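You operate a simulated robot arm through the tools that you are given. There is no shell and no other tool. Be economical: measure what you need, move in short steps, check, and stop when the job is done.

Carry out the task below with a simulated robot arm. There is one attempt and no reset: what you move stays moved.

## Task
Probe the kept sample, rinse the probe, close the jar and set it on PASS or REDO.
Fine: the jar with the black lid; read the display, 10 % passes; probe back in its pot; lid pressed home. Set down upright: jar with the black lid.

The check looks at the end state, three seconds after you hand in, the way a careful person would. Anything else that was tipped, shoved, dropped, spilled or broken makes it a failure. A push-on lid holds only when it is set on centred and level and pressed home; a screw cap is set on level and turned clockwise until tight.

## Robot
A 5-joint arm with a two-finger parallel gripper, fixed in place. Base frame: the origin is at the foot of the arm, x ahead of it, y to its left, z up; the work surface is at about z = 0. Lengths are in m, angles in rad, forces in N, time in s.
With the tool pointing down near the work surface it reaches from about 0.26 to 0.68 m from the base axis. Its first joint turns from -1.152 to 1.152 rad. The tool tilts only in the upright plane through the base axis and itself; it spins freely about its own axis. Payload 2.9 kg.
The tool frame sits at the grasp point between the pads (the TCP): z along the fingers, y along the line on which they close. The tips reach 0.03 m beyond it. The gripper opens to 0.11 m. The fingers are 0.02 m wide and 0.01 m thick; the gripper's body (0.048 by 0.112 m) begins 0.055 m behind the TCP.
Orientation is told as [roll, pitch, yaw] about the base's x, y, z axes, in that order, counted from this pose: with the fingers straight down and closing along the base's y, the tool's x points along the base's -x, its y along +y and its z along -z.

## Interface
- The arm moves only by the tool drive_tool. Its argument "targets" is a list of rows, each an object of numbers (a shift or turn left out is 0, a gripper value left out holds the last): "x", "y", "z": the shift along the base's x, y, z in m; "rx", "ry", "rz": the turn, a rotation vector about the base's x, y, z in degrees; "gripper": the closure, from 0 (fully open) to 1 (shut). In form: [{"x": .., "y": .., "z": .., "rx": .., "ry": .., "rz": .., "gripper": ..}, ...]. A call has 1 to 10 rows; each row shifts and turns the commanded pose from where the row before left it. A row lasts 0.2 s, in which the tool goes at most 0.05 m and 0.15 rad; a call with a longer step from one row to the next is refused whole, and so is a gripper value outside its range. Where a pose cannot be reached the arm comes as near as it can. A force on the tool above 40 N (or 10 N above the force at the start of the call, whichever is more), or a blocked arm, ends the call early, and 0.2 s more pass. Each finger travels about 0.108 m/s and halts on what it meets, pressing with about 39 N; the grip force reading is that of the motor and also rises with nothing between the fingers. The clock runs only during rows and for 0.2 s after the last one: add rows that do not move to give the fingers time. The reply holds the time, the measured pose of the TCP, the force on the tool along the base axes, the opening and the grip force, in the units named above and with some noise, with the torque about the TCP (base axes, N m) and any sound that the robot's microphone picked up.
- Cameras (640 x 400 px; columns grow to the right, rows downward): "scene" is fixed at [0.0377, -0.4531, 0.6044]; the picture's right is [0.76, -0.65, 0.00], its down [-0.37, -0.44, -0.82] and it looks along [0.53, 0.62, -0.58] (base axes); focal length 283 px, centre (320, 200). "wrist" rides on the gripper at [0.072, 0.017, -0.103] in the tool frame; the picture's right is [-0.23, 0.97, 0.00], its down [-0.76, -0.18, -0.62] and it looks along [-0.61, -0.14, 0.78] (tool axes); focal length 222 px, centre (320, 200). There is no depth. A picture from a camera that has moved, and an enlarged one, comes with that camera's place and axes in the base frame and with its lens.
- get_image(camera): a new picture of that camera. No time passes.
- close_up(camera, box): a new picture of the part [left, top, right, bottom] of that camera's present view, enlarged. No time passes.
- finish_job(): hands the job in; it is judged then, once.

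Go step by step. Nothing tells you positions but the pictures and the camera data: compare them with the known pose of the tool, close in by small moves and look again before you grip or let go. The budget is 120 turns and 64 pictures, counting those below and the enlarged ones. Unless the task says otherwise, let go and move clear before handing in, and close with one line.

The tools are called as name(argument=value, ...) on one line, values as JSON. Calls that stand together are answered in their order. drive_tool: Moves the arm, as the interface text tells. Its arguments: {"type":"object","properties":{"targets":{"type":"array","items":{"type":"object","properties":{"x":{"type":"number"},"y":{"type":"number"},"z":{"type":"number"},"rx":{"type":"number"},"ry":{"type":"number"},"rz":{"type":"number"},"gripper":{"type":"number"}}}}},"required":["targets"]} The other tools are called the same way: get_image (camera) takes a picture; close_up (camera, box) takes an enlarged picture of a part of a camera's view; finish_job () hands the job in.

At the start:

```text
time: 0.0
position: [0.3751, 0.0978, 0.421]
ee_rot: [0.0, 0.001, 0.001]
force: [0.3, -0.4, -0.1]
torque: [-0.02, 0.0, -0.02]
gripper_width: 0.1101
grip_force: 0.1
```

scene: 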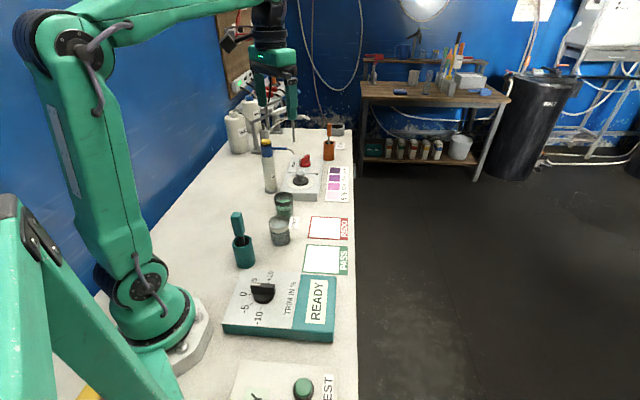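
wrist: 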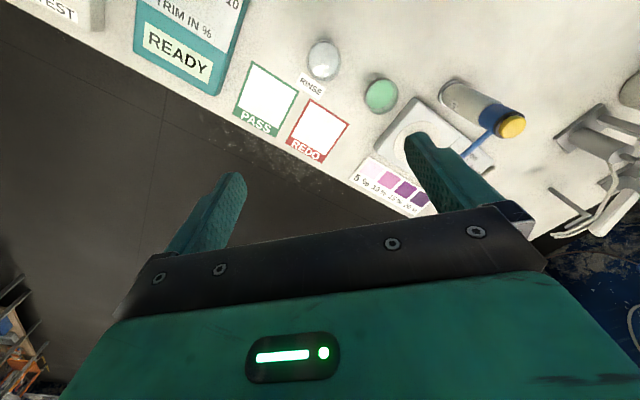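

I see a bench with a trim box, probe pot, rinse cup, green cup, a stirrer plate and colour chart, PASS/REDO squares. I'll enlarge parts of the scene to identify things.

close_up(camera="scene", box=[220, 110, 380, 210])

close_up(camera="scene", box=[210, 190, 370, 290])

close_up(camera="scene", box=[200, 260, 380, 400])

close_up(camera="wrist", box=[280, 20, 640, 245])

```text
4.00 times, centred on (300, 160) of scene
camera zoom: at [0.0377, -0.4531, 0.6044], right [0.76, -0.65, 0.0], down [-0.37, -0.44, -0.82], along [0.53, 0.62, -0.58], focal length 1133 px, centre (400, 360)
```

zoom: 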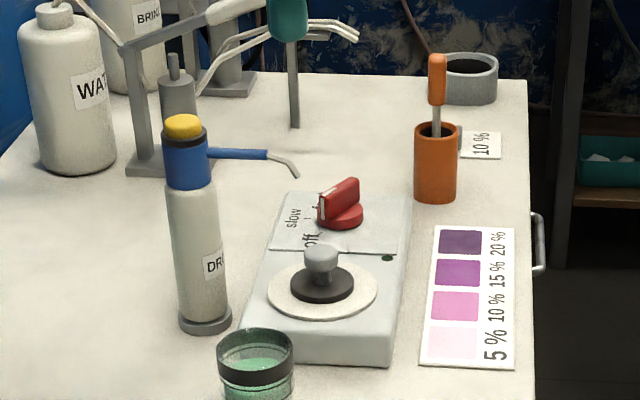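

```text
4.00 times, centred on (290, 240) of scene
camera zoom: at [0.0377, -0.4531, 0.6044], right [0.76, -0.65, 0.0], down [-0.37, -0.44, -0.82], along [0.53, 0.62, -0.58], focal length 1133 px, centre (440, 40)
```

zoom: 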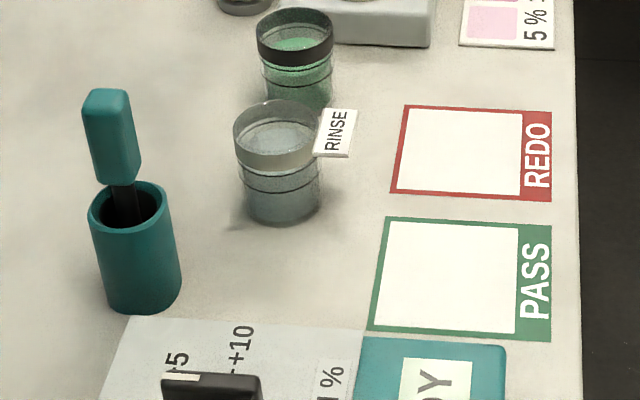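

```text
2.86 times, centred on (290, 330) of scene
camera zoom: at [0.0377, -0.4531, 0.6044], right [0.76, -0.65, 0.0], down [-0.37, -0.44, -0.82], along [0.53, 0.62, -0.58], focal length 809 px, centre (406, -171)
```

zoom: 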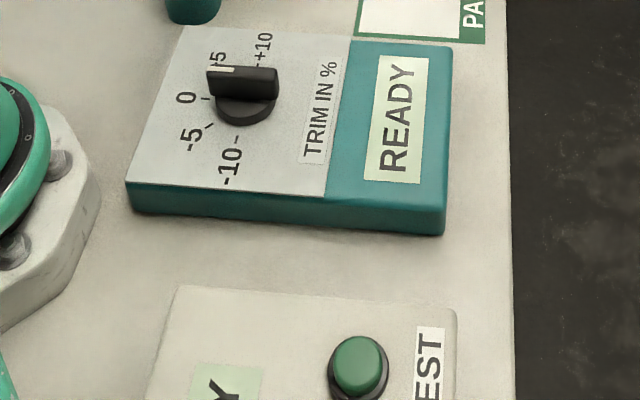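

```text
1.78 times, centred on (460, 132) of wrist
camera zoom: at [0.3034, 0.1155, 0.5261], right [0.23, 0.97, 0.0], down [0.76, -0.18, 0.62], along [0.61, -0.14, -0.78], focal length 395 px, centre (71, 320)
```

zoom: 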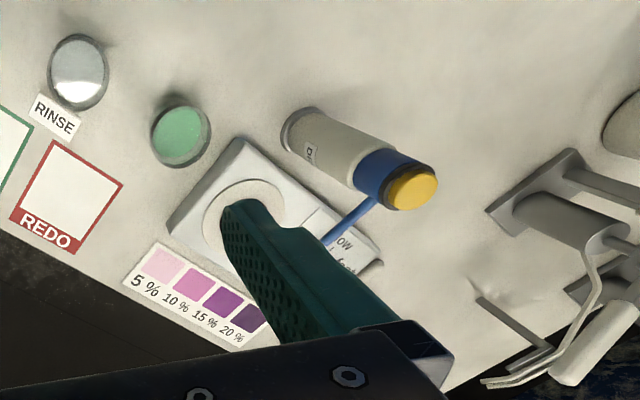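

The teal probe stands in its teal pot at about (0.235, 0.09), the open green-liquid jar with the black rim is at about (0.44, 0.21), and its black lid lies on the stirrer at about (0.57, 0.285). I'll move back over the pot to look down at it.

drive_tool(targets=[{"x": -0.035, "z": -0.02}, {"x": -0.035, "z": -0.02}, {"x": -0.03, "z": -0.02}, {"z": 0}])

get_image(camera="wrist")

```text
time: 1.0
position: [0.2737, 0.0989, 0.3618]
ee_rot: [0.001, 0.001, -0.001]
force: [0.7, -0.3, -0.2]
torque: [0.02, -0.03, -0.04]
gripper_width: 0.11
grip_force: 0.0
```

```text
57 pictures are left
camera wrist: at [0.2019, 0.1152, 0.4658], right [0.23, 0.97, 0.0], down [0.76, -0.18, 0.62], along [0.61, -0.14, -0.78], focal length 222 px, centre (320, 200)
```

wrist: 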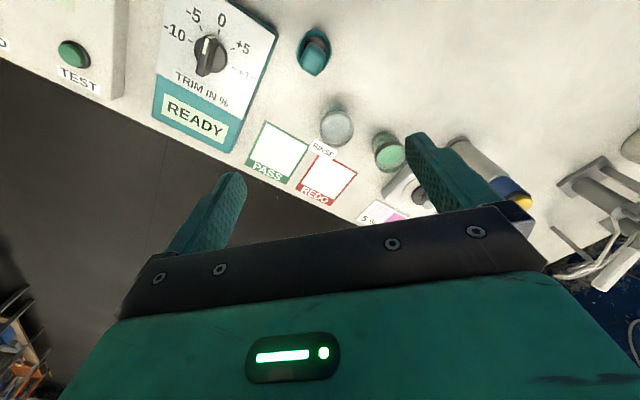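

The view from above shows the pot, trim box and jars; I enlarge the pot/handle and the trim box.

close_up(camera="wrist", box=[140, 0, 300, 100])

close_up(camera="wrist", box=[270, 10, 430, 180])

```text
4.00 times, centred on (220, 50) of wrist
camera zoom: at [0.2019, 0.1152, 0.4658], right [0.23, 0.97, 0.0], down [0.76, -0.18, 0.62], along [0.61, -0.14, -0.78], focal length 888 px, centre (720, 800)
```

zoom: 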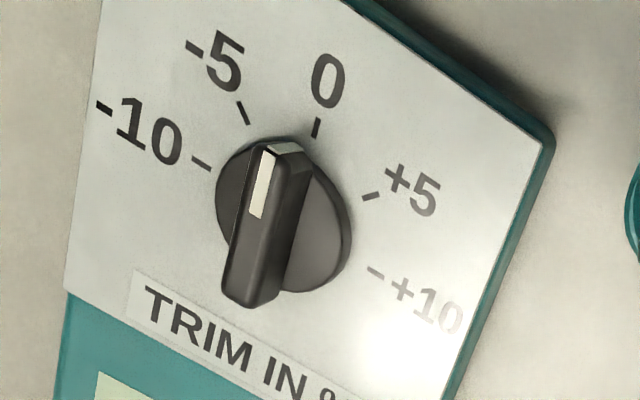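

```text
2.35 times, centred on (350, 95) of wrist
camera zoom: at [0.2019, 0.1152, 0.4658], right [0.23, 0.97, 0.0], down [0.76, -0.18, 0.62], along [0.61, -0.14, -0.78], focal length 523 px, centre (249, 447)
```

zoom: 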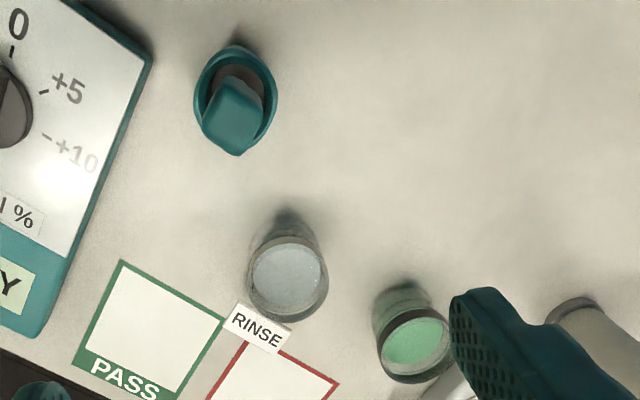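

The trim sits at 0, so I leave it alone. The probe handle is at about (0.231, 0.101); I move above it and look between the fingers.

drive_tool(targets=[{"x": -0.02, "z": -0.04}, {"x": -0.02, "z": -0.04}, {"z": -0.02}, {"z": 0}])

get_image(camera="wrist")

close_up(camera="scene", box=[190, 160, 310, 280])

```text
time: 2.0
position: [0.2347, 0.0982, 0.2608]
ee_rot: [0.001, 0.0, 0.0]
force: [-0.1, -0.5, -0.5]
torque: [0.0, -0.01, 0.05]
gripper_width: 0.11
grip_force: 0.0
```

```text
54 pictures are left
camera wrist: at [0.1633, 0.1159, 0.3654], right [0.23, 0.97, 0.0], down [0.76, -0.18, 0.62], along [0.61, -0.14, -0.78], focal length 222 px, centre (320, 200)
```

wrist: 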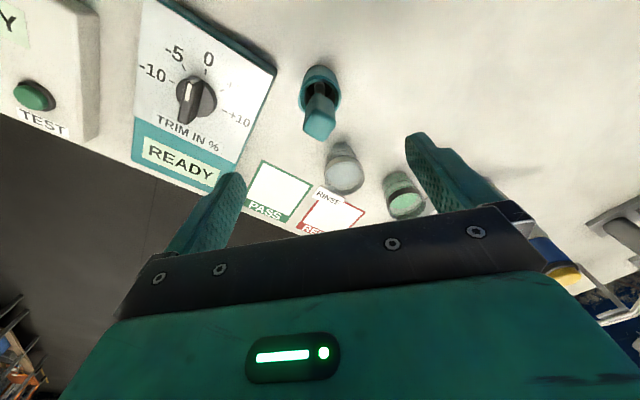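

```text
3.33 times, centred on (250, 220) of scene
camera zoom: at [0.0377, -0.4531, 0.6044], right [0.76, -0.65, 0.0], down [-0.37, -0.44, -0.82], along [0.53, 0.62, -0.58], focal length 944 px, centre (553, 133)
```

zoom: 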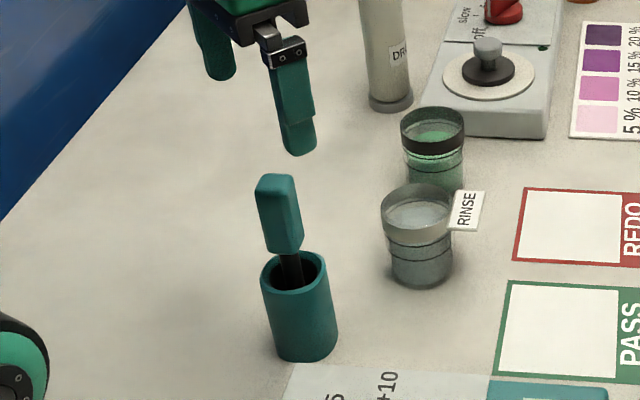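

I need the handle's exact shape and centre; enlarging.

close_up(camera="wrist", box=[280, 55, 376, 150])

```text
4.21 times, centred on (328, 102) of wrist
camera zoom: at [0.1633, 0.1159, 0.3654], right [0.23, 0.97, 0.0], down [0.76, -0.18, 0.62], along [0.61, -0.14, -0.78], focal length 935 px, centre (286, 610)
```

zoom: 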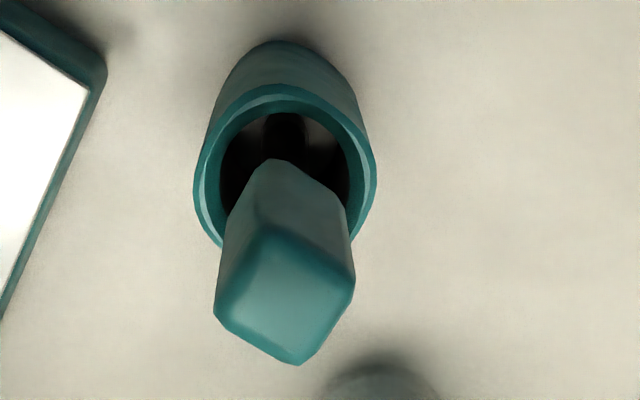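

The handle is a ~20 mm square post turned about 48° from the base axes, centre about (0.234, 0.099), top z≈0.17. I turn the gripper to match and check before descending.

drive_tool(targets=[{"rz": -8.3}, {"rz": -8.3}, {"rz": -8.3}, {"rz": -8.3}, {"rz": -8.3}, {"z": -0.02}, {"z": 0}])

get_image(camera="wrist")

```text
time: 3.6
position: [0.2351, 0.0995, 0.2411]
ee_rot: [-0.002, 0.001, -0.724]
force: [0.3, 0.3, -0.2]
torque: [0.0, 0.02, 0.04]
gripper_width: 0.1098
grip_force: 0.1
```

```text
51 pictures are left
camera wrist: at [0.1928, 0.1597, 0.3457], right [0.82, 0.58, 0.0], down [0.45, -0.64, 0.62], along [0.36, -0.51, -0.78], focal length 222 px, centre (320, 200)
```

wrist: 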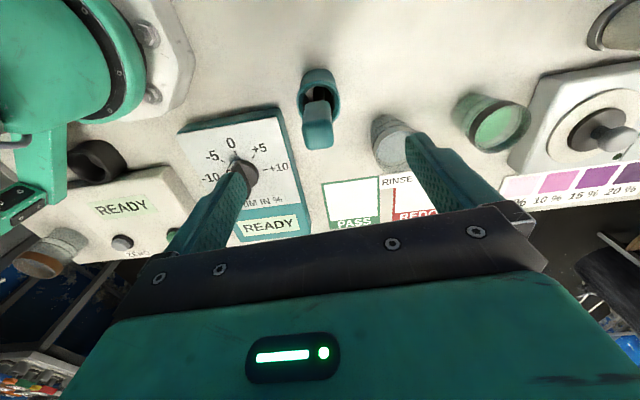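

The handle sits square between the fingers. Descend, then close.

drive_tool(targets=[{"x": -0.0015, "y": -0.001, "z": -0.035}, {"z": -0.035}, {"z": -0.034}, {"z": 0}])

close_up(camera="scene", box=[170, 170, 330, 270])

close_up(camera="wrist", box=[240, 40, 400, 140])

```text
time: 4.6
position: [0.2327, 0.0986, 0.1382]
ee_rot: [0.0, 0.0, -0.723]
force: [0.5, -0.7, -0.5]
torque: [-0.01, 0.01, 0.02]
gripper_width: 0.1101
grip_force: 0.1
```

```text
4.00 times, centred on (250, 220) of scene
camera zoom: at [0.0377, -0.4531, 0.6044], right [0.76, -0.65, 0.0], down [-0.37, -0.44, -0.82], along [0.53, 0.62, -0.58], focal length 1133 px, centre (600, 120)
```

zoom: 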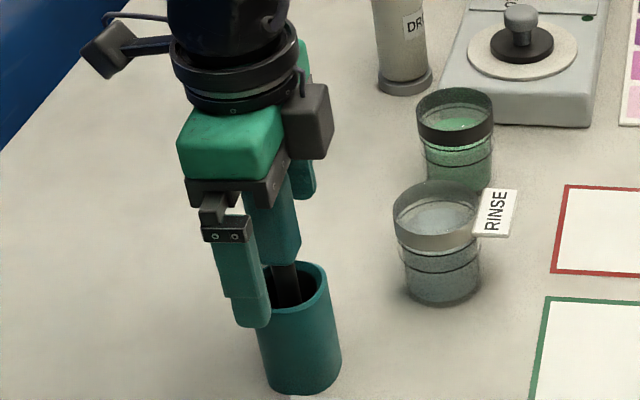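

```text
4.00 times, centred on (320, 90) of wrist
camera zoom: at [0.1904, 0.1584, 0.242], right [0.82, 0.58, 0.0], down [0.45, -0.64, 0.62], along [0.36, -0.51, -0.78], focal length 888 px, centre (320, 640)
```

zoom: 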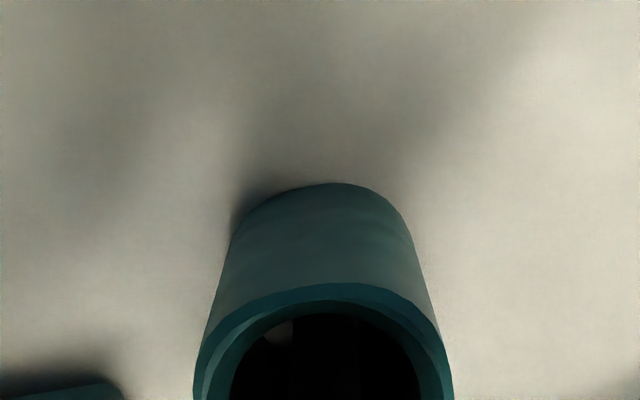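

Fingers straddle the handle; close.

drive_tool(targets=[{"gripper": 1}, {}, {}, {}])

get_image(camera="wrist")

```text
time: 5.6
position: [0.2336, 0.0972, 0.1376]
ee_rot: [0.0, 0.0, -0.725]
force: [0.9, -0.2, 0.2]
torque: [0.01, -0.03, -0.02]
gripper_width: 0.0256
grip_force: 38.9
```

```text
48 pictures are left
camera wrist: at [0.1905, 0.1585, 0.2424], right [0.82, 0.58, 0.0], down [0.45, -0.64, 0.62], along [0.36, -0.51, -0.78], focal length 222 px, centre (320, 200)
```

wrist: 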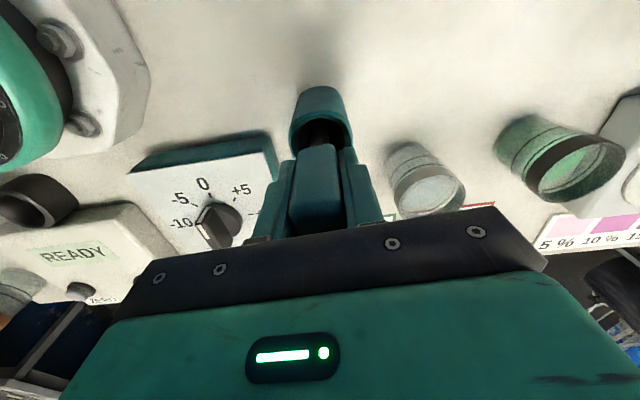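

Gripped at 25.6 mm. Lift straight up clear of the pot.

drive_tool(targets=[{"z": 0.02}, {"z": 0.03}, {"z": 0.03}, {"z": 0.03}, {"z": 0.02}, {}])

get_image(camera="scene")

get_image(camera="wrist")

```text
time: 7.0
position: [0.2344, 0.0974, 0.268]
ee_rot: [-0.001, -0.001, -0.725]
force: [-0.4, -0.7, -0.7]
torque: [0.0, 0.0, 0.01]
gripper_width: 0.0254
grip_force: 38.5
```

```text
47 pictures are left
```

scene: 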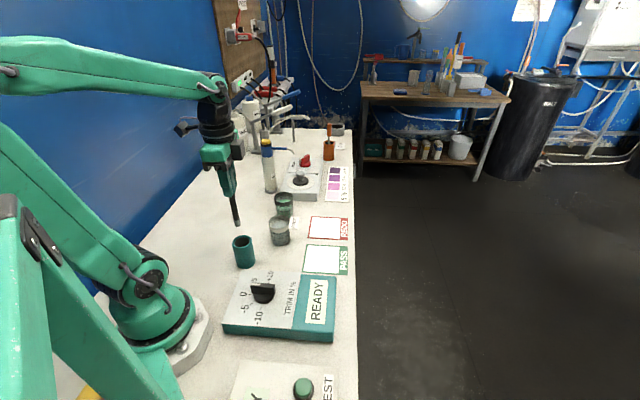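

```text
46 pictures are left
camera wrist: at [0.1908, 0.1584, 0.3723], right [0.82, 0.58, 0.0], down [0.45, -0.64, 0.62], along [0.36, -0.51, -0.78], focal length 222 px, centre (320, 200)
```

wrist: 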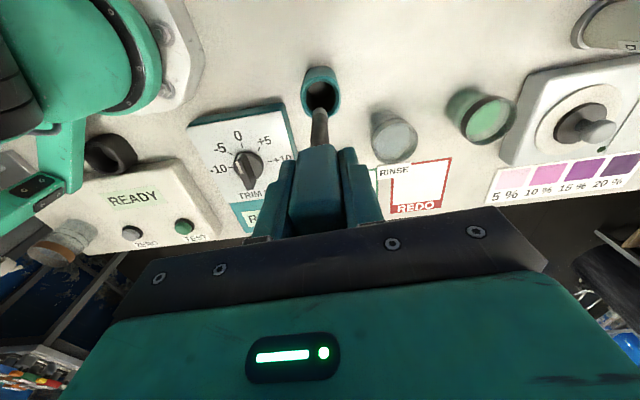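

The probe tip hangs about 0.128 m below the TCP. I carry it above the green jar at about (0.44, 0.205) and look.

drive_tool(targets=[{"x": 0.02, "y": 0.01, "z": 0.01}, {"x": 0.038, "y": 0.02}, {"x": 0.04, "y": 0.021}, {"x": 0.04, "y": 0.021}, {"x": 0.04, "y": 0.021}, {"x": 0.028, "y": 0.0145}, {}, {}])

get_image(camera="wrist")

close_up(camera="scene", box=[220, 140, 348, 220])

```text
time: 8.8
position: [0.4405, 0.2045, 0.2779]
ee_rot: [-0.001, 0.001, -0.725]
force: [0.1, -0.1, -1.2]
torque: [0.0, 0.01, -0.01]
gripper_width: 0.0256
grip_force: 38.8
```

```text
45 pictures are left
camera wrist: at [0.3973, 0.2654, 0.3823], right [0.82, 0.58, 0.0], down [0.45, -0.64, 0.62], along [0.36, -0.51, -0.78], focal length 222 px, centre (320, 200)
```

wrist: 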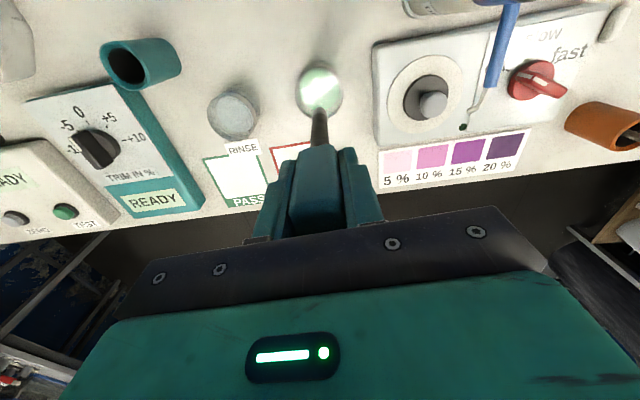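

```text
5.00 times, centred on (284, 180) of scene
camera zoom: at [0.0377, -0.4531, 0.6044], right [0.76, -0.65, 0.0], down [-0.37, -0.44, -0.82], along [0.53, 0.62, -0.58], focal length 1416 px, centre (500, 300)
```

zoom: 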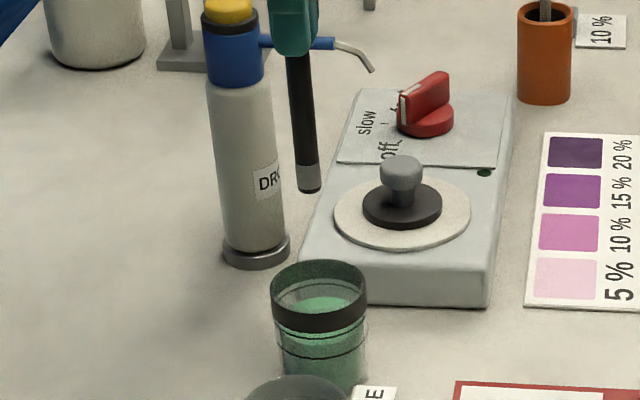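

I need the jar's rim centre more exactly; enlarging the wrist view.

close_up(camera="wrist", box=[256, 50, 384, 130])

```text
5.00 times, centred on (320, 90) of wrist
camera zoom: at [0.3973, 0.2654, 0.3823], right [0.82, 0.58, 0.0], down [0.45, -0.64, 0.62], along [0.36, -0.51, -0.78], focal length 1111 px, centre (320, 750)
```

zoom: 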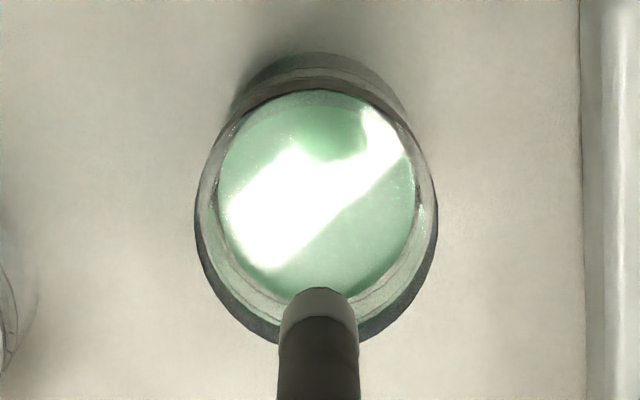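

Jar centre is within ~3 mm of the probe axis. Lower the probe into the sample.

drive_tool(targets=[{"x": -0.002, "y": 0.001, "z": -0.02}, {"z": -0.025}, {"z": -0.025}, {"z": -0.025}, {"z": -0.025}, {"z": -0.012}, {}, {}])

get_image(camera="scene")

close_up(camera="scene", box=[220, 170, 380, 350])

```text
time: 10.6
position: [0.4383, 0.2061, 0.1449]
ee_rot: [0.0, 0.0, -0.725]
force: [-0.7, 0.6, -1.1]
torque: [-0.02, -0.03, 0.01]
gripper_width: 0.0258
grip_force: 38.8
```

```text
42 pictures are left
```

scene: 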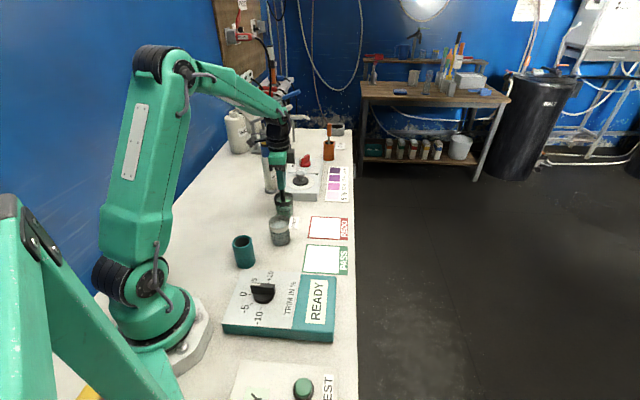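

```text
2.22 times, centred on (300, 260) of scene
camera zoom: at [0.0377, -0.4531, 0.6044], right [0.76, -0.65, 0.0], down [-0.37, -0.44, -0.82], along [0.53, 0.62, -0.58], focal length 630 px, centre (364, 67)
```

zoom: 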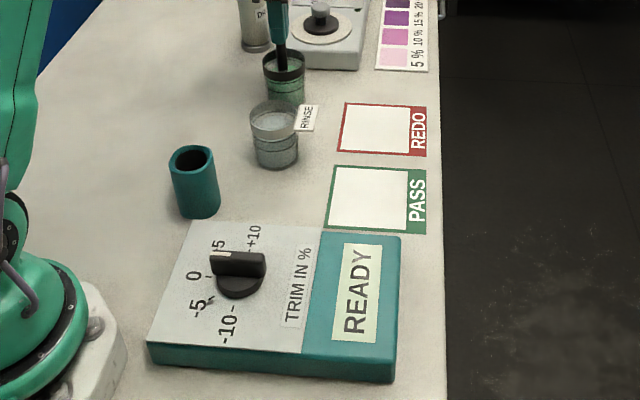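

The display still says READY; I wait a bit with the probe immersed.

drive_tool(targets=[{}, {}, {}, {}, {}, {}, {}, {}, {}, {}])

close_up(camera="scene", box=[220, 170, 380, 350])

get_image(camera="wrist")

```text
time: 12.8
position: [0.4385, 0.205, 0.1455]
ee_rot: [0.0, 0.001, -0.725]
force: [0.1, -0.3, -2.0]
torque: [0.01, 0.0, 0.02]
gripper_width: 0.0256
grip_force: 38.9
```

```text
2.22 times, centred on (300, 260) of scene
camera zoom: at [0.0377, -0.4531, 0.6044], right [0.76, -0.65, 0.0], down [-0.37, -0.44, -0.82], along [0.53, 0.62, -0.58], focal length 630 px, centre (364, 67)
```

zoom: 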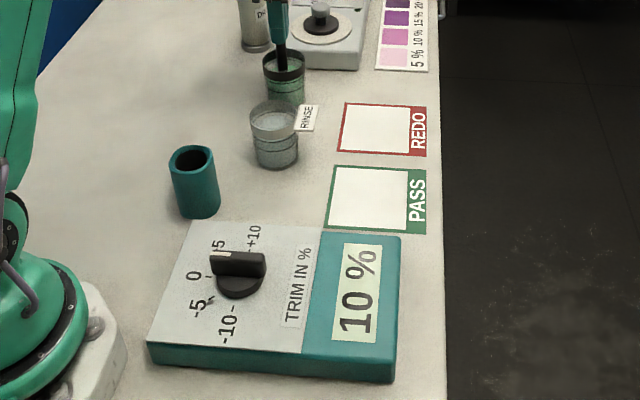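

```text
39 pictures are left
camera wrist: at [0.3958, 0.2668, 0.2503], right [0.82, 0.58, 0.0], down [0.45, -0.64, 0.62], along [0.36, -0.51, -0.78], focal length 222 px, centre (320, 200)
```

wrist: 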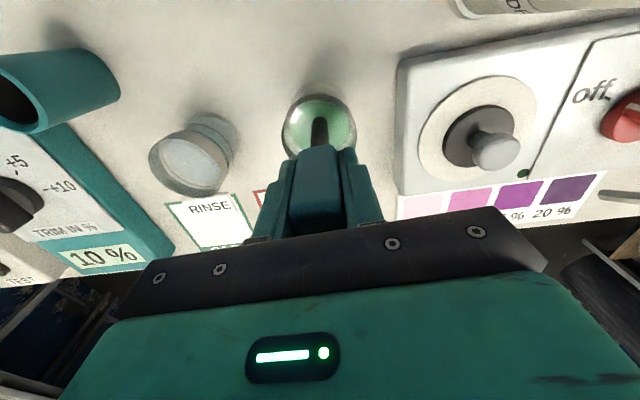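

The display reads 10 % with trim at 0, so the sample passes. I lift the probe and carry it over the rinse cup at about (0.36, 0.112).

drive_tool(targets=[{"z": 0.02}, {"z": 0.02}, {"z": 0.03}, {"z": 0.03}, {"z": 0.03}, {}, {"x": -0.026, "y": -0.031}, {"x": -0.026, "y": -0.031}, {"x": -0.026, "y": -0.031}, {}])

close_up(camera="wrist", box=[256, 50, 384, 130])

```text
time: 15.0
position: [0.3593, 0.1124, 0.2757]
ee_rot: [-0.001, 0.0, -0.725]
force: [0.9, -0.9, -0.6]
torque: [-0.03, 0.0, 0.02]
gripper_width: 0.0259
grip_force: 39.2
```

```text
5.00 times, centred on (320, 90) of wrist
camera zoom: at [0.3168, 0.1735, 0.3797], right [0.82, 0.58, 0.0], down [0.45, -0.64, 0.62], along [0.36, -0.51, -0.78], focal length 1111 px, centre (320, 750)
```

zoom: 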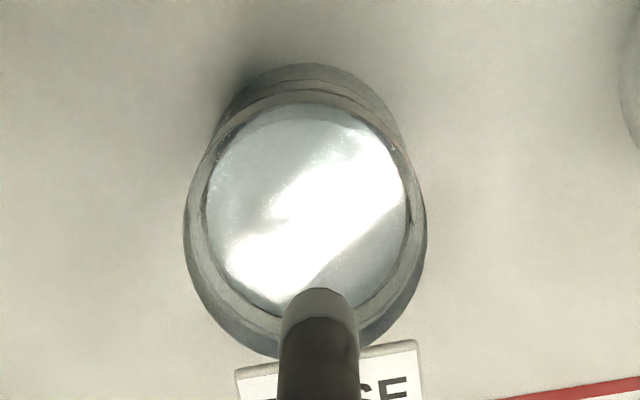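

Nearly centred; lower the probe into the rinse and dwell.

drive_tool(targets=[{"x": -0.002, "y": -0.004, "z": -0.02}, {"z": -0.025}, {"z": -0.025}, {"z": -0.025}, {"z": -0.025}, {"z": -0.012}, {}, {}, {}, {}])

drive_tool(targets=[{"x": 0.004}, {"x": -0.008}, {"x": 0.004}, {}, {}, {}, {}, {}, {}, {}])

close_up(camera="scene", box=[220, 170, 380, 350])

```text
time: 17.2
position: [0.3572, 0.1085, 0.1436]
ee_rot: [0.001, -0.001, -0.723]
force: [0.5, 0.2, -0.7]
torque: [0.01, 0.01, -0.03]
gripper_width: 0.0255
grip_force: 38.9
```

```text
time: 19.4
position: [0.3576, 0.1092, 0.1437]
ee_rot: [-0.001, 0.0, -0.724]
force: [-0.1, 0.2, -0.8]
torque: [0.0, 0.04, 0.0]
gripper_width: 0.0256
grip_force: 39.3
```

```text
2.22 times, centred on (300, 260) of scene
camera zoom: at [0.0377, -0.4531, 0.6044], right [0.76, -0.65, 0.0], down [-0.37, -0.44, -0.82], along [0.53, 0.62, -0.58], focal length 630 px, centre (364, 67)
```

zoom: 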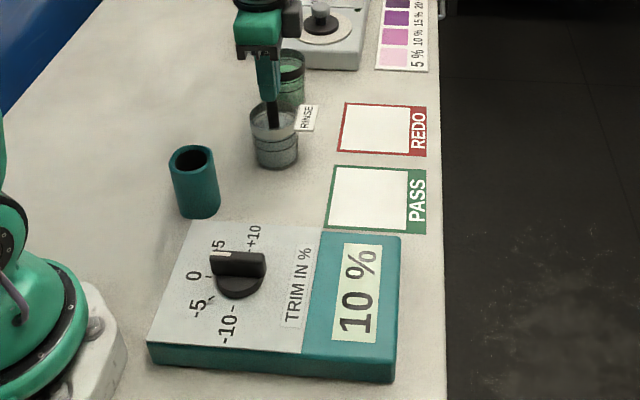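

Rinsed. Lift and carry back above the pot.

drive_tool(targets=[{"z": 0.02}, {"z": 0.02}, {"z": 0.03}, {"z": 0.03}, {"z": 0.03}, {}, {"x": -0.041, "y": -0.0037}, {"x": -0.041, "y": -0.0037}, {"x": -0.0418, "y": -0.0036}, {}])

close_up(camera="wrist", box=[256, 50, 384, 130])

```text
time: 21.6
position: [0.2338, 0.0984, 0.2747]
ee_rot: [-0.002, 0.0, -0.725]
force: [0.1, -0.2, -1.9]
torque: [0.01, -0.01, -0.01]
gripper_width: 0.0255
grip_force: 39.1
```

```text
5.00 times, centred on (320, 90) of wrist
camera zoom: at [0.1914, 0.1593, 0.3786], right [0.82, 0.58, 0.0], down [0.45, -0.64, 0.62], along [0.36, -0.51, -0.78], focal length 1111 px, centre (320, 750)
```

zoom: 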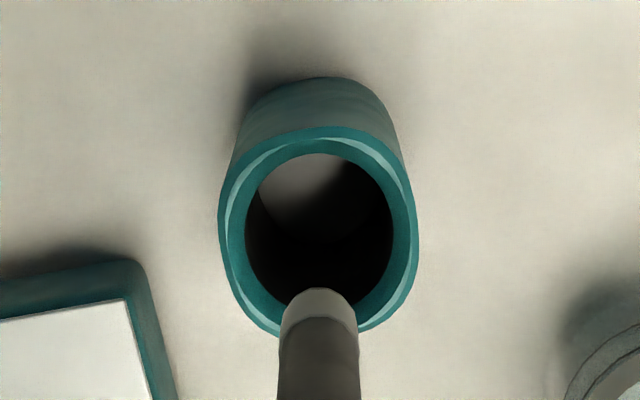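

Aligned with the pot as when it was pulled. Lower it back.

drive_tool(targets=[{"z": -0.025}, {"z": -0.025}, {"z": -0.025}, {"z": -0.025}, {"z": -0.02}, {"z": -0.01}, {"z": -0.005}, {}, {}])

close_up(camera="scene", box=[170, 170, 330, 270])

```text
time: 23.6
position: [0.2331, 0.0987, 0.1386]
ee_rot: [-0.001, -0.001, -0.725]
force: [0.6, 0.7, -0.4]
torque: [-0.01, 0.03, -0.02]
gripper_width: 0.0257
grip_force: 38.9
```

```text
4.00 times, centred on (250, 220) of scene
camera zoom: at [0.0377, -0.4531, 0.6044], right [0.76, -0.65, 0.0], down [-0.37, -0.44, -0.82], along [0.53, 0.62, -0.58], focal length 1133 px, centre (600, 120)
```

zoom: 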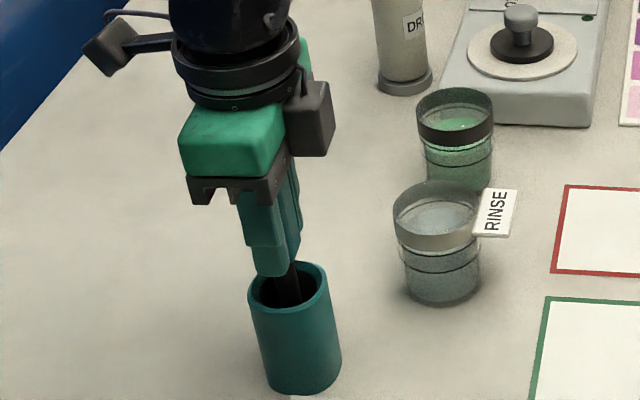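

Probe is back at its original depth; lower a hair, release, and rise.

drive_tool(targets=[{"z": -0.001}, {"gripper": 0}, {}, {}, {}, {"z": 0.03}, {"z": 0.04}, {"z": 0.04}, {"z": 0.03}, {}])

get_image(camera="scene")

```text
time: 25.8
position: [0.2341, 0.0973, 0.2766]
ee_rot: [0.001, 0.001, -0.725]
force: [0.0, 0.9, 0.6]
torque: [-0.01, -0.03, 0.01]
gripper_width: 0.11
grip_force: 0.0
```

```text
34 pictures are left
```

scene: 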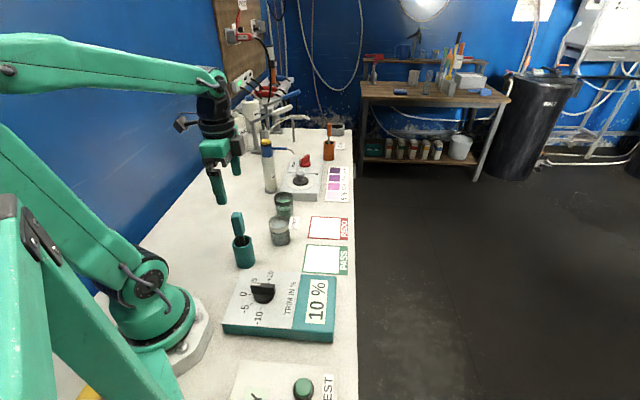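

Probe is home in its pot. Now the lid on the stirrer; a dropper spout seems to hang above it, so I turn the gripper radial and take a closer look from the near side.

drive_tool(targets=[{"x": 0.02, "y": 0.012, "z": 0.01, "rz": 8.5}, {"x": 0.022, "y": 0.013, "rz": 8.5}, {"x": 0.022, "y": 0.013, "rz": 8.5}, {"x": 0.022, "y": 0.013, "rz": 8.5}, {"x": 0.022, "y": 0.013, "rz": 8.5}, {"x": 0.022, "y": 0.013, "rz": 8.5}, {"x": 0.022, "y": 0.013, "rz": 8.5}, {"x": 0.022, "y": 0.013, "rz": 8.5}, {}, {}])

get_image(camera="wrist")

close_up(camera="scene", box=[250, 120, 350, 220])

```text
time: 28.0
position: [0.4084, 0.2013, 0.2876]
ee_rot: [-0.002, -0.001, 0.464]
force: [-0.5, 0.4, 0.2]
torque: [0.0, -0.03, 0.0]
gripper_width: 0.1098
grip_force: 0.1
```

```text
33 pictures are left
camera wrist: at [0.3366, 0.1841, 0.3925], right [-0.23, 0.97, 0.0], down [0.76, 0.18, 0.62], along [0.61, 0.14, -0.78], focal length 222 px, centre (320, 200)
```

wrist: 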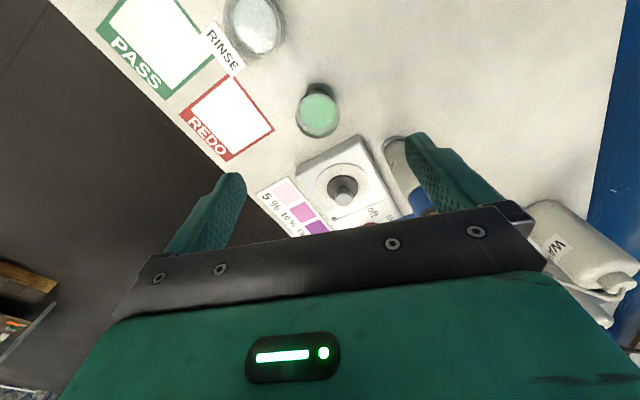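

```text
4.00 times, centred on (300, 170) of scene
camera zoom: at [0.0377, -0.4531, 0.6044], right [0.76, -0.65, 0.0], down [-0.37, -0.44, -0.82], along [0.53, 0.62, -0.58], focal length 1133 px, centre (400, 320)
```

zoom: 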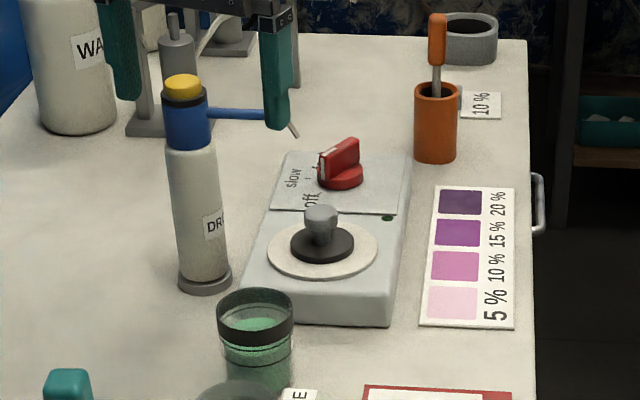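

The lid is at about (0.57, 0.287) and the dropper spout hangs close above it at roughly z 0.15–0.165. I shift sideways to see the spout past the finger.

drive_tool(targets=[{"x": -0.02, "y": 0.04, "z": 0.01}, {"x": -0.02, "y": 0.04, "z": 0.01}, {}])

get_image(camera="wrist")

close_up(camera="scene", box=[250, 130, 346, 190])

```text
time: 28.8
position: [0.368, 0.2807, 0.308]
ee_rot: [0.0, -0.002, 0.462]
force: [-0.3, -0.2, 0.7]
torque: [0.01, 0.0, 0.03]
gripper_width: 0.11
grip_force: 0.1
```

```text
31 pictures are left
camera wrist: at [0.2957, 0.2652, 0.4125], right [-0.23, 0.97, 0.0], down [0.76, 0.18, 0.62], along [0.61, 0.14, -0.78], focal length 222 px, centre (320, 200)
```

wrist: 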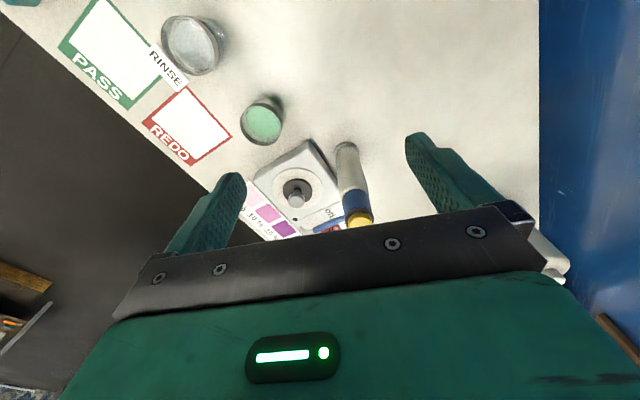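

```text
6.67 times, centred on (298, 160) of scene
camera zoom: at [0.0377, -0.4531, 0.6044], right [0.76, -0.65, 0.0], down [-0.37, -0.44, -0.82], along [0.53, 0.62, -0.58], focal length 1888 px, centre (467, 467)
```

zoom: 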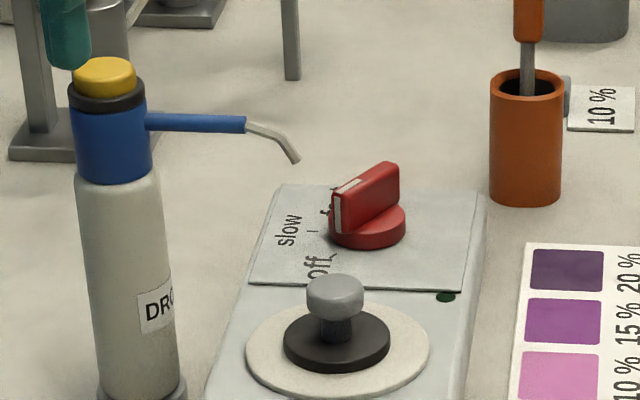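

close_up(camera="wrist", box=[240, 130, 400, 240])

```text
3.64 times, centred on (320, 185) of wrist
camera zoom: at [0.2957, 0.2652, 0.4125], right [-0.23, 0.97, 0.0], down [0.76, 0.18, 0.62], along [0.61, 0.14, -0.78], focal length 808 px, centre (320, 254)
```

zoom: 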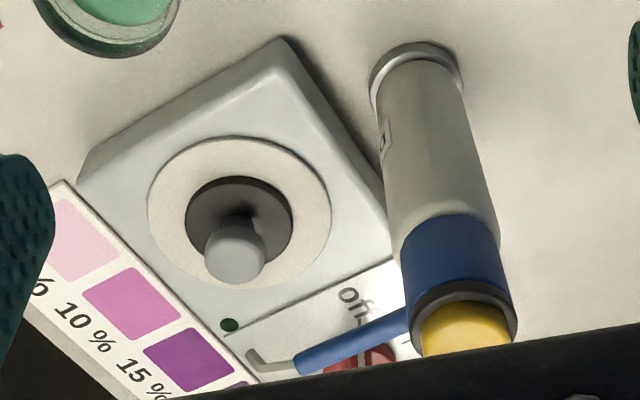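

The lid knob is at about (0.569, 0.281), disc top z≈0.05, knob top z≈0.08; the spout tip is at (0.560, 0.297, 0.157), right above it. A vertical approach would hit the spout, so I'll come in leaned back 40° from underneath; first tilt at a safe place.

drive_tool(targets=[{"x": 0.0267, "y": -0.0197, "z": -0.016}, {"x": 0.0267, "y": -0.0197, "z": -0.016}, {"x": 0.0267, "y": -0.0197, "z": -0.016}, {"rx": 3.544, "ry": -7.172}, {"rx": 3.544, "ry": -7.172}, {"rx": 3.544, "ry": -7.172}, {"rx": 3.544, "ry": -7.172}, {"rx": 3.544, "ry": -7.172}, {}])

get_image(camera="wrist")

```text
time: 30.8
position: [0.4479, 0.2228, 0.2589]
ee_rot: [-0.001, -0.698, 0.464]
force: [0.3, 0.4, 0.1]
torque: [0.03, -0.04, 0.0]
gripper_width: 0.1097
grip_force: 0.0
```

```text
28 pictures are left
camera wrist: at [0.332, 0.183, 0.2934], right [-0.28, 0.95, 0.14], down [0.24, -0.08, 0.97], along [0.93, 0.3, -0.21], focal length 222 px, centre (320, 200)
```

wrist: 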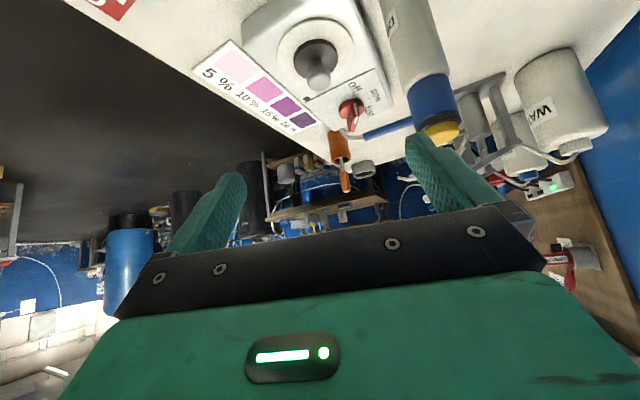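

Tilt achieved cleanly. Move to the pre-approach point on the tilted axis and look.

drive_tool(targets=[{"x": 0.015, "y": 0.007, "z": -0.028}, {"x": 0.015, "y": 0.007, "z": -0.028}, {"x": 0.014, "y": 0.0065, "z": -0.028}, {}])

get_image(camera="wrist")

close_up(camera="scene", box=[230, 120, 358, 200])

```text
time: 31.8
position: [0.4921, 0.2429, 0.1766]
ee_rot: [-0.004, -0.699, 0.465]
force: [0.2, 1.0, 0.3]
torque: [-0.03, -0.03, 0.0]
gripper_width: 0.1101
grip_force: 0.0
```

```text
27 pictures are left
camera wrist: at [0.3765, 0.2037, 0.2094], right [-0.28, 0.95, 0.14], down [0.24, -0.08, 0.97], along [0.93, 0.3, -0.21], focal length 222 px, centre (320, 200)
```

wrist: 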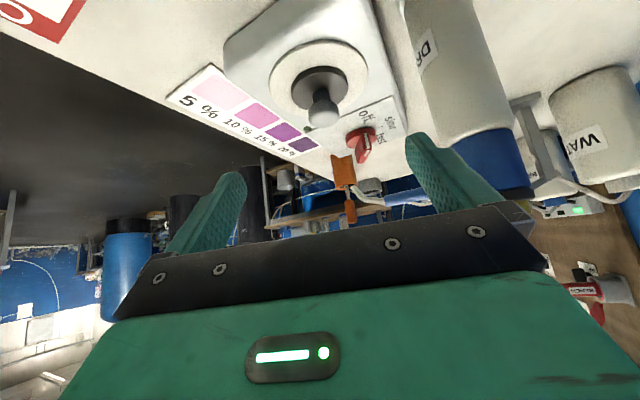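

```text
5.00 times, centred on (294, 160) of scene
camera zoom: at [0.0377, -0.4531, 0.6044], right [0.76, -0.65, 0.0], down [-0.37, -0.44, -0.82], along [0.53, 0.62, -0.58], focal length 1416 px, centre (450, 400)
```

zoom: 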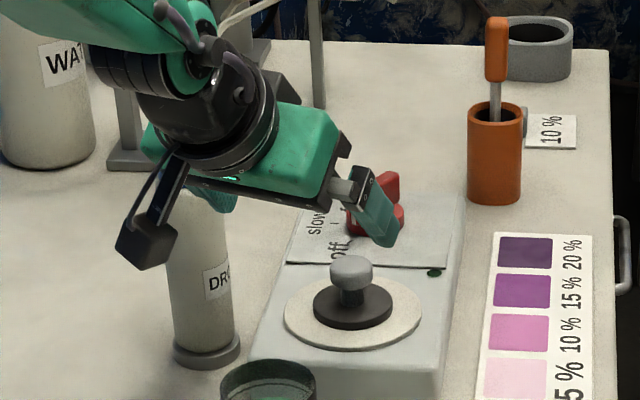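

Looks consistent. Advance half-way along the tilted axis and check clearance.

drive_tool(targets=[{"x": 0.0173, "y": 0.0085, "z": -0.023}, {"x": 0.0173, "y": 0.0086, "z": -0.023}, {}])

get_image(camera="wrist")

close_up(camera="scene", box=[230, 120, 358, 200])

```text
time: 32.6
position: [0.5291, 0.2612, 0.1295]
ee_rot: [-0.004, -0.697, 0.464]
force: [-0.7, 0.3, -0.8]
torque: [0.0, 0.0, 0.01]
gripper_width: 0.1099
grip_force: 0.1
```

```text
25 pictures are left
camera wrist: at [0.4117, 0.2216, 0.1638], right [-0.28, 0.95, 0.14], down [0.24, -0.08, 0.97], along [0.93, 0.3, -0.21], focal length 222 px, centre (320, 200)
```

wrist: 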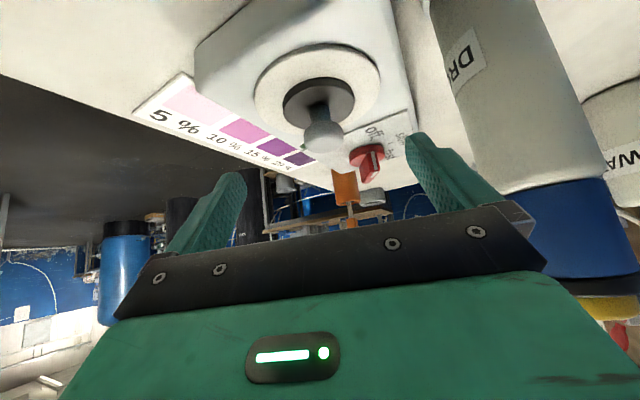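

```text
5.00 times, centred on (294, 160) of scene
camera zoom: at [0.0377, -0.4531, 0.6044], right [0.76, -0.65, 0.0], down [-0.37, -0.44, -0.82], along [0.53, 0.62, -0.58], focal length 1416 px, centre (450, 400)
```

zoom: 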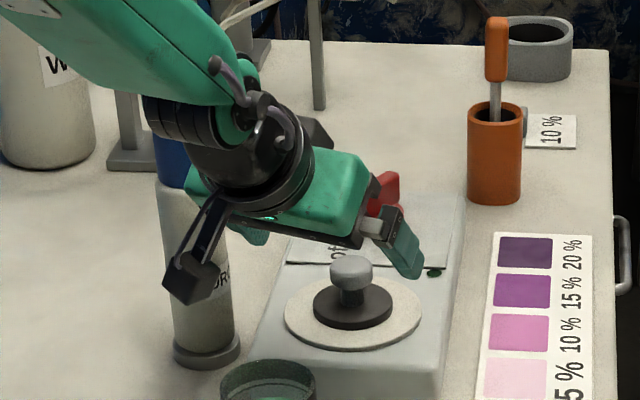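

Clear so far, knob centred between the fingers. Advance to the knob.

drive_tool(targets=[{"x": 0.0105, "y": 0.0052, "z": -0.0155}, {"x": 0.0105, "y": 0.0052, "z": -0.015}, {"x": 0.01, "y": 0.0049, "z": -0.014}, {}])

get_image(camera="wrist")

close_up(camera="scene", box=[250, 140, 346, 200])

```text
time: 33.6
position: [0.5574, 0.2756, 0.0846]
ee_rot: [-0.005, -0.697, 0.464]
force: [-0.8, -0.3, -0.1]
torque: [0.01, 0.01, 0.02]
gripper_width: 0.1099
grip_force: 0.1
```

```text
23 pictures are left
camera wrist: at [0.4416, 0.2363, 0.1193], right [-0.28, 0.95, 0.14], down [0.24, -0.08, 0.97], along [0.93, 0.3, -0.21], focal length 222 px, centre (320, 200)
```

wrist: 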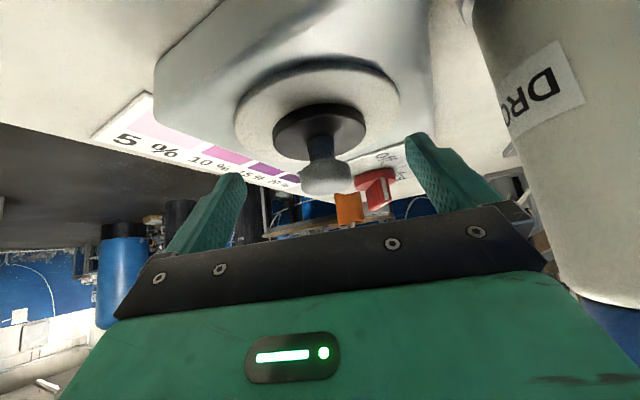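

```text
6.67 times, centred on (298, 170) of scene
camera zoom: at [0.0377, -0.4531, 0.6044], right [0.76, -0.65, 0.0], down [-0.37, -0.44, -0.82], along [0.53, 0.62, -0.58], focal length 1888 px, centre (467, 400)
```

zoom: 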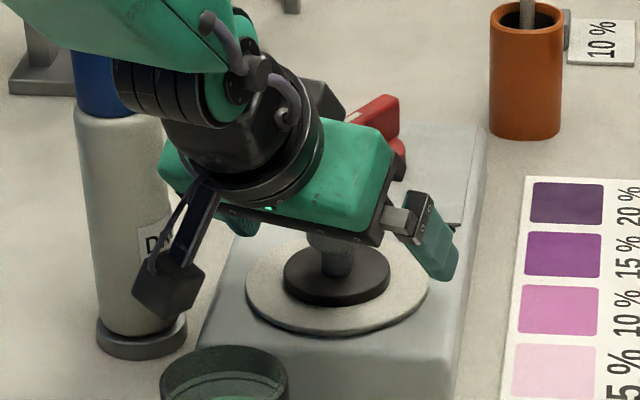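

Knob head lies between the pads just behind the tips. Close on it.

drive_tool(targets=[{"gripper": 1}, {}, {}, {}])

close_up(camera="scene", box=[250, 140, 346, 200])

```text
time: 34.6
position: [0.557, 0.2754, 0.0864]
ee_rot: [-0.003, -0.699, 0.465]
force: [0.2, -1.6, 0.7]
torque: [0.01, -0.01, -0.06]
gripper_width: 0.0283
grip_force: 38.8
```

```text
6.67 times, centred on (298, 170) of scene
camera zoom: at [0.0377, -0.4531, 0.6044], right [0.76, -0.65, 0.0], down [-0.37, -0.44, -0.82], along [0.53, 0.62, -0.58], focal length 1888 px, centre (467, 400)
```

zoom: 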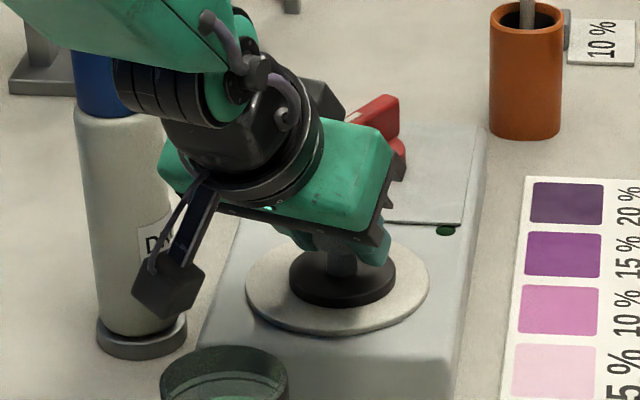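

Knob gripped (28 mm). Withdraw back along the same tilted axis, clear of the spout.

drive_tool(targets=[{"z": 0.006}, {"x": -0.0144, "y": -0.0071, "z": 0.0192}, {"x": -0.0144, "y": -0.0071, "z": 0.0192}, {"x": -0.0144, "y": -0.0071, "z": 0.0192}, {"x": -0.0144, "y": -0.0071, "z": 0.0192}, {}, {}])

get_image(camera="wrist")

close_up(camera="scene", box=[236, 140, 348, 220])

```text
time: 36.2
position: [0.4993, 0.2464, 0.1681]
ee_rot: [-0.004, -0.697, 0.464]
force: [0.3, -1.0, 0.2]
torque: [-0.01, -0.01, -0.01]
gripper_width: 0.0001
grip_force: 38.0
```

```text
20 pictures are left
camera wrist: at [0.3841, 0.2076, 0.2022], right [-0.28, 0.95, 0.14], down [0.24, -0.08, 0.97], along [0.93, 0.3, -0.21], focal length 222 px, centre (320, 200)
```

wrist: 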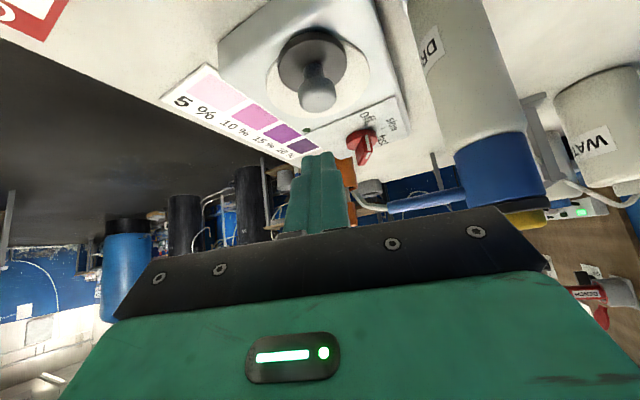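

```text
5.00 times, centred on (292, 180) of scene
camera zoom: at [0.0377, -0.4531, 0.6044], right [0.76, -0.65, 0.0], down [-0.37, -0.44, -0.82], along [0.53, 0.62, -0.58], focal length 1416 px, centre (460, 300)
```

zoom: 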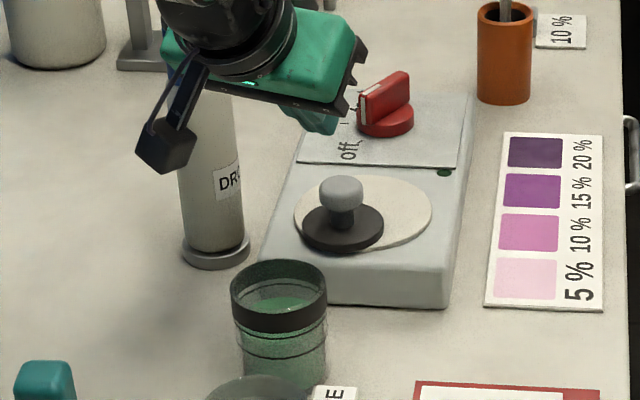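

The knob slipped out of the grip, but the lid was only dragged ~4 cm toward me and still lies flat on the plate, now clearer of the spout. I'll open, reduce the tilt to 20° for a better grip, and measure again.

drive_tool(targets=[{"z": 0.02, "gripper": 0}, {"rx": -2.953, "ry": 5.977}, {"rx": -2.953, "ry": 5.977}, {"rx": -2.953, "ry": 5.977}, {}])

get_image(camera="wrist")

```text
time: 37.4
position: [0.5023, 0.2467, 0.1889]
ee_rot: [-0.001, -0.347, 0.463]
force: [-0.7, 0.1, -1.0]
torque: [-0.02, -0.05, 0.02]
gripper_width: 0.1098
grip_force: 0.1
```

```text
18 pictures are left
camera wrist: at [0.4006, 0.2158, 0.2618], right [-0.24, 0.97, 0.08], down [0.53, 0.07, 0.85], along [0.81, 0.25, -0.53], focal length 222 px, centre (320, 200)
```

wrist: 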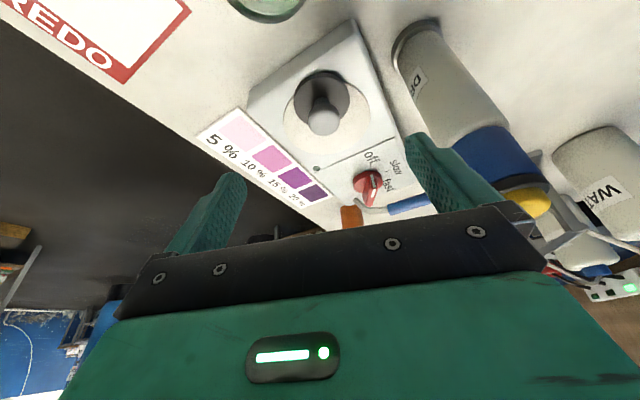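

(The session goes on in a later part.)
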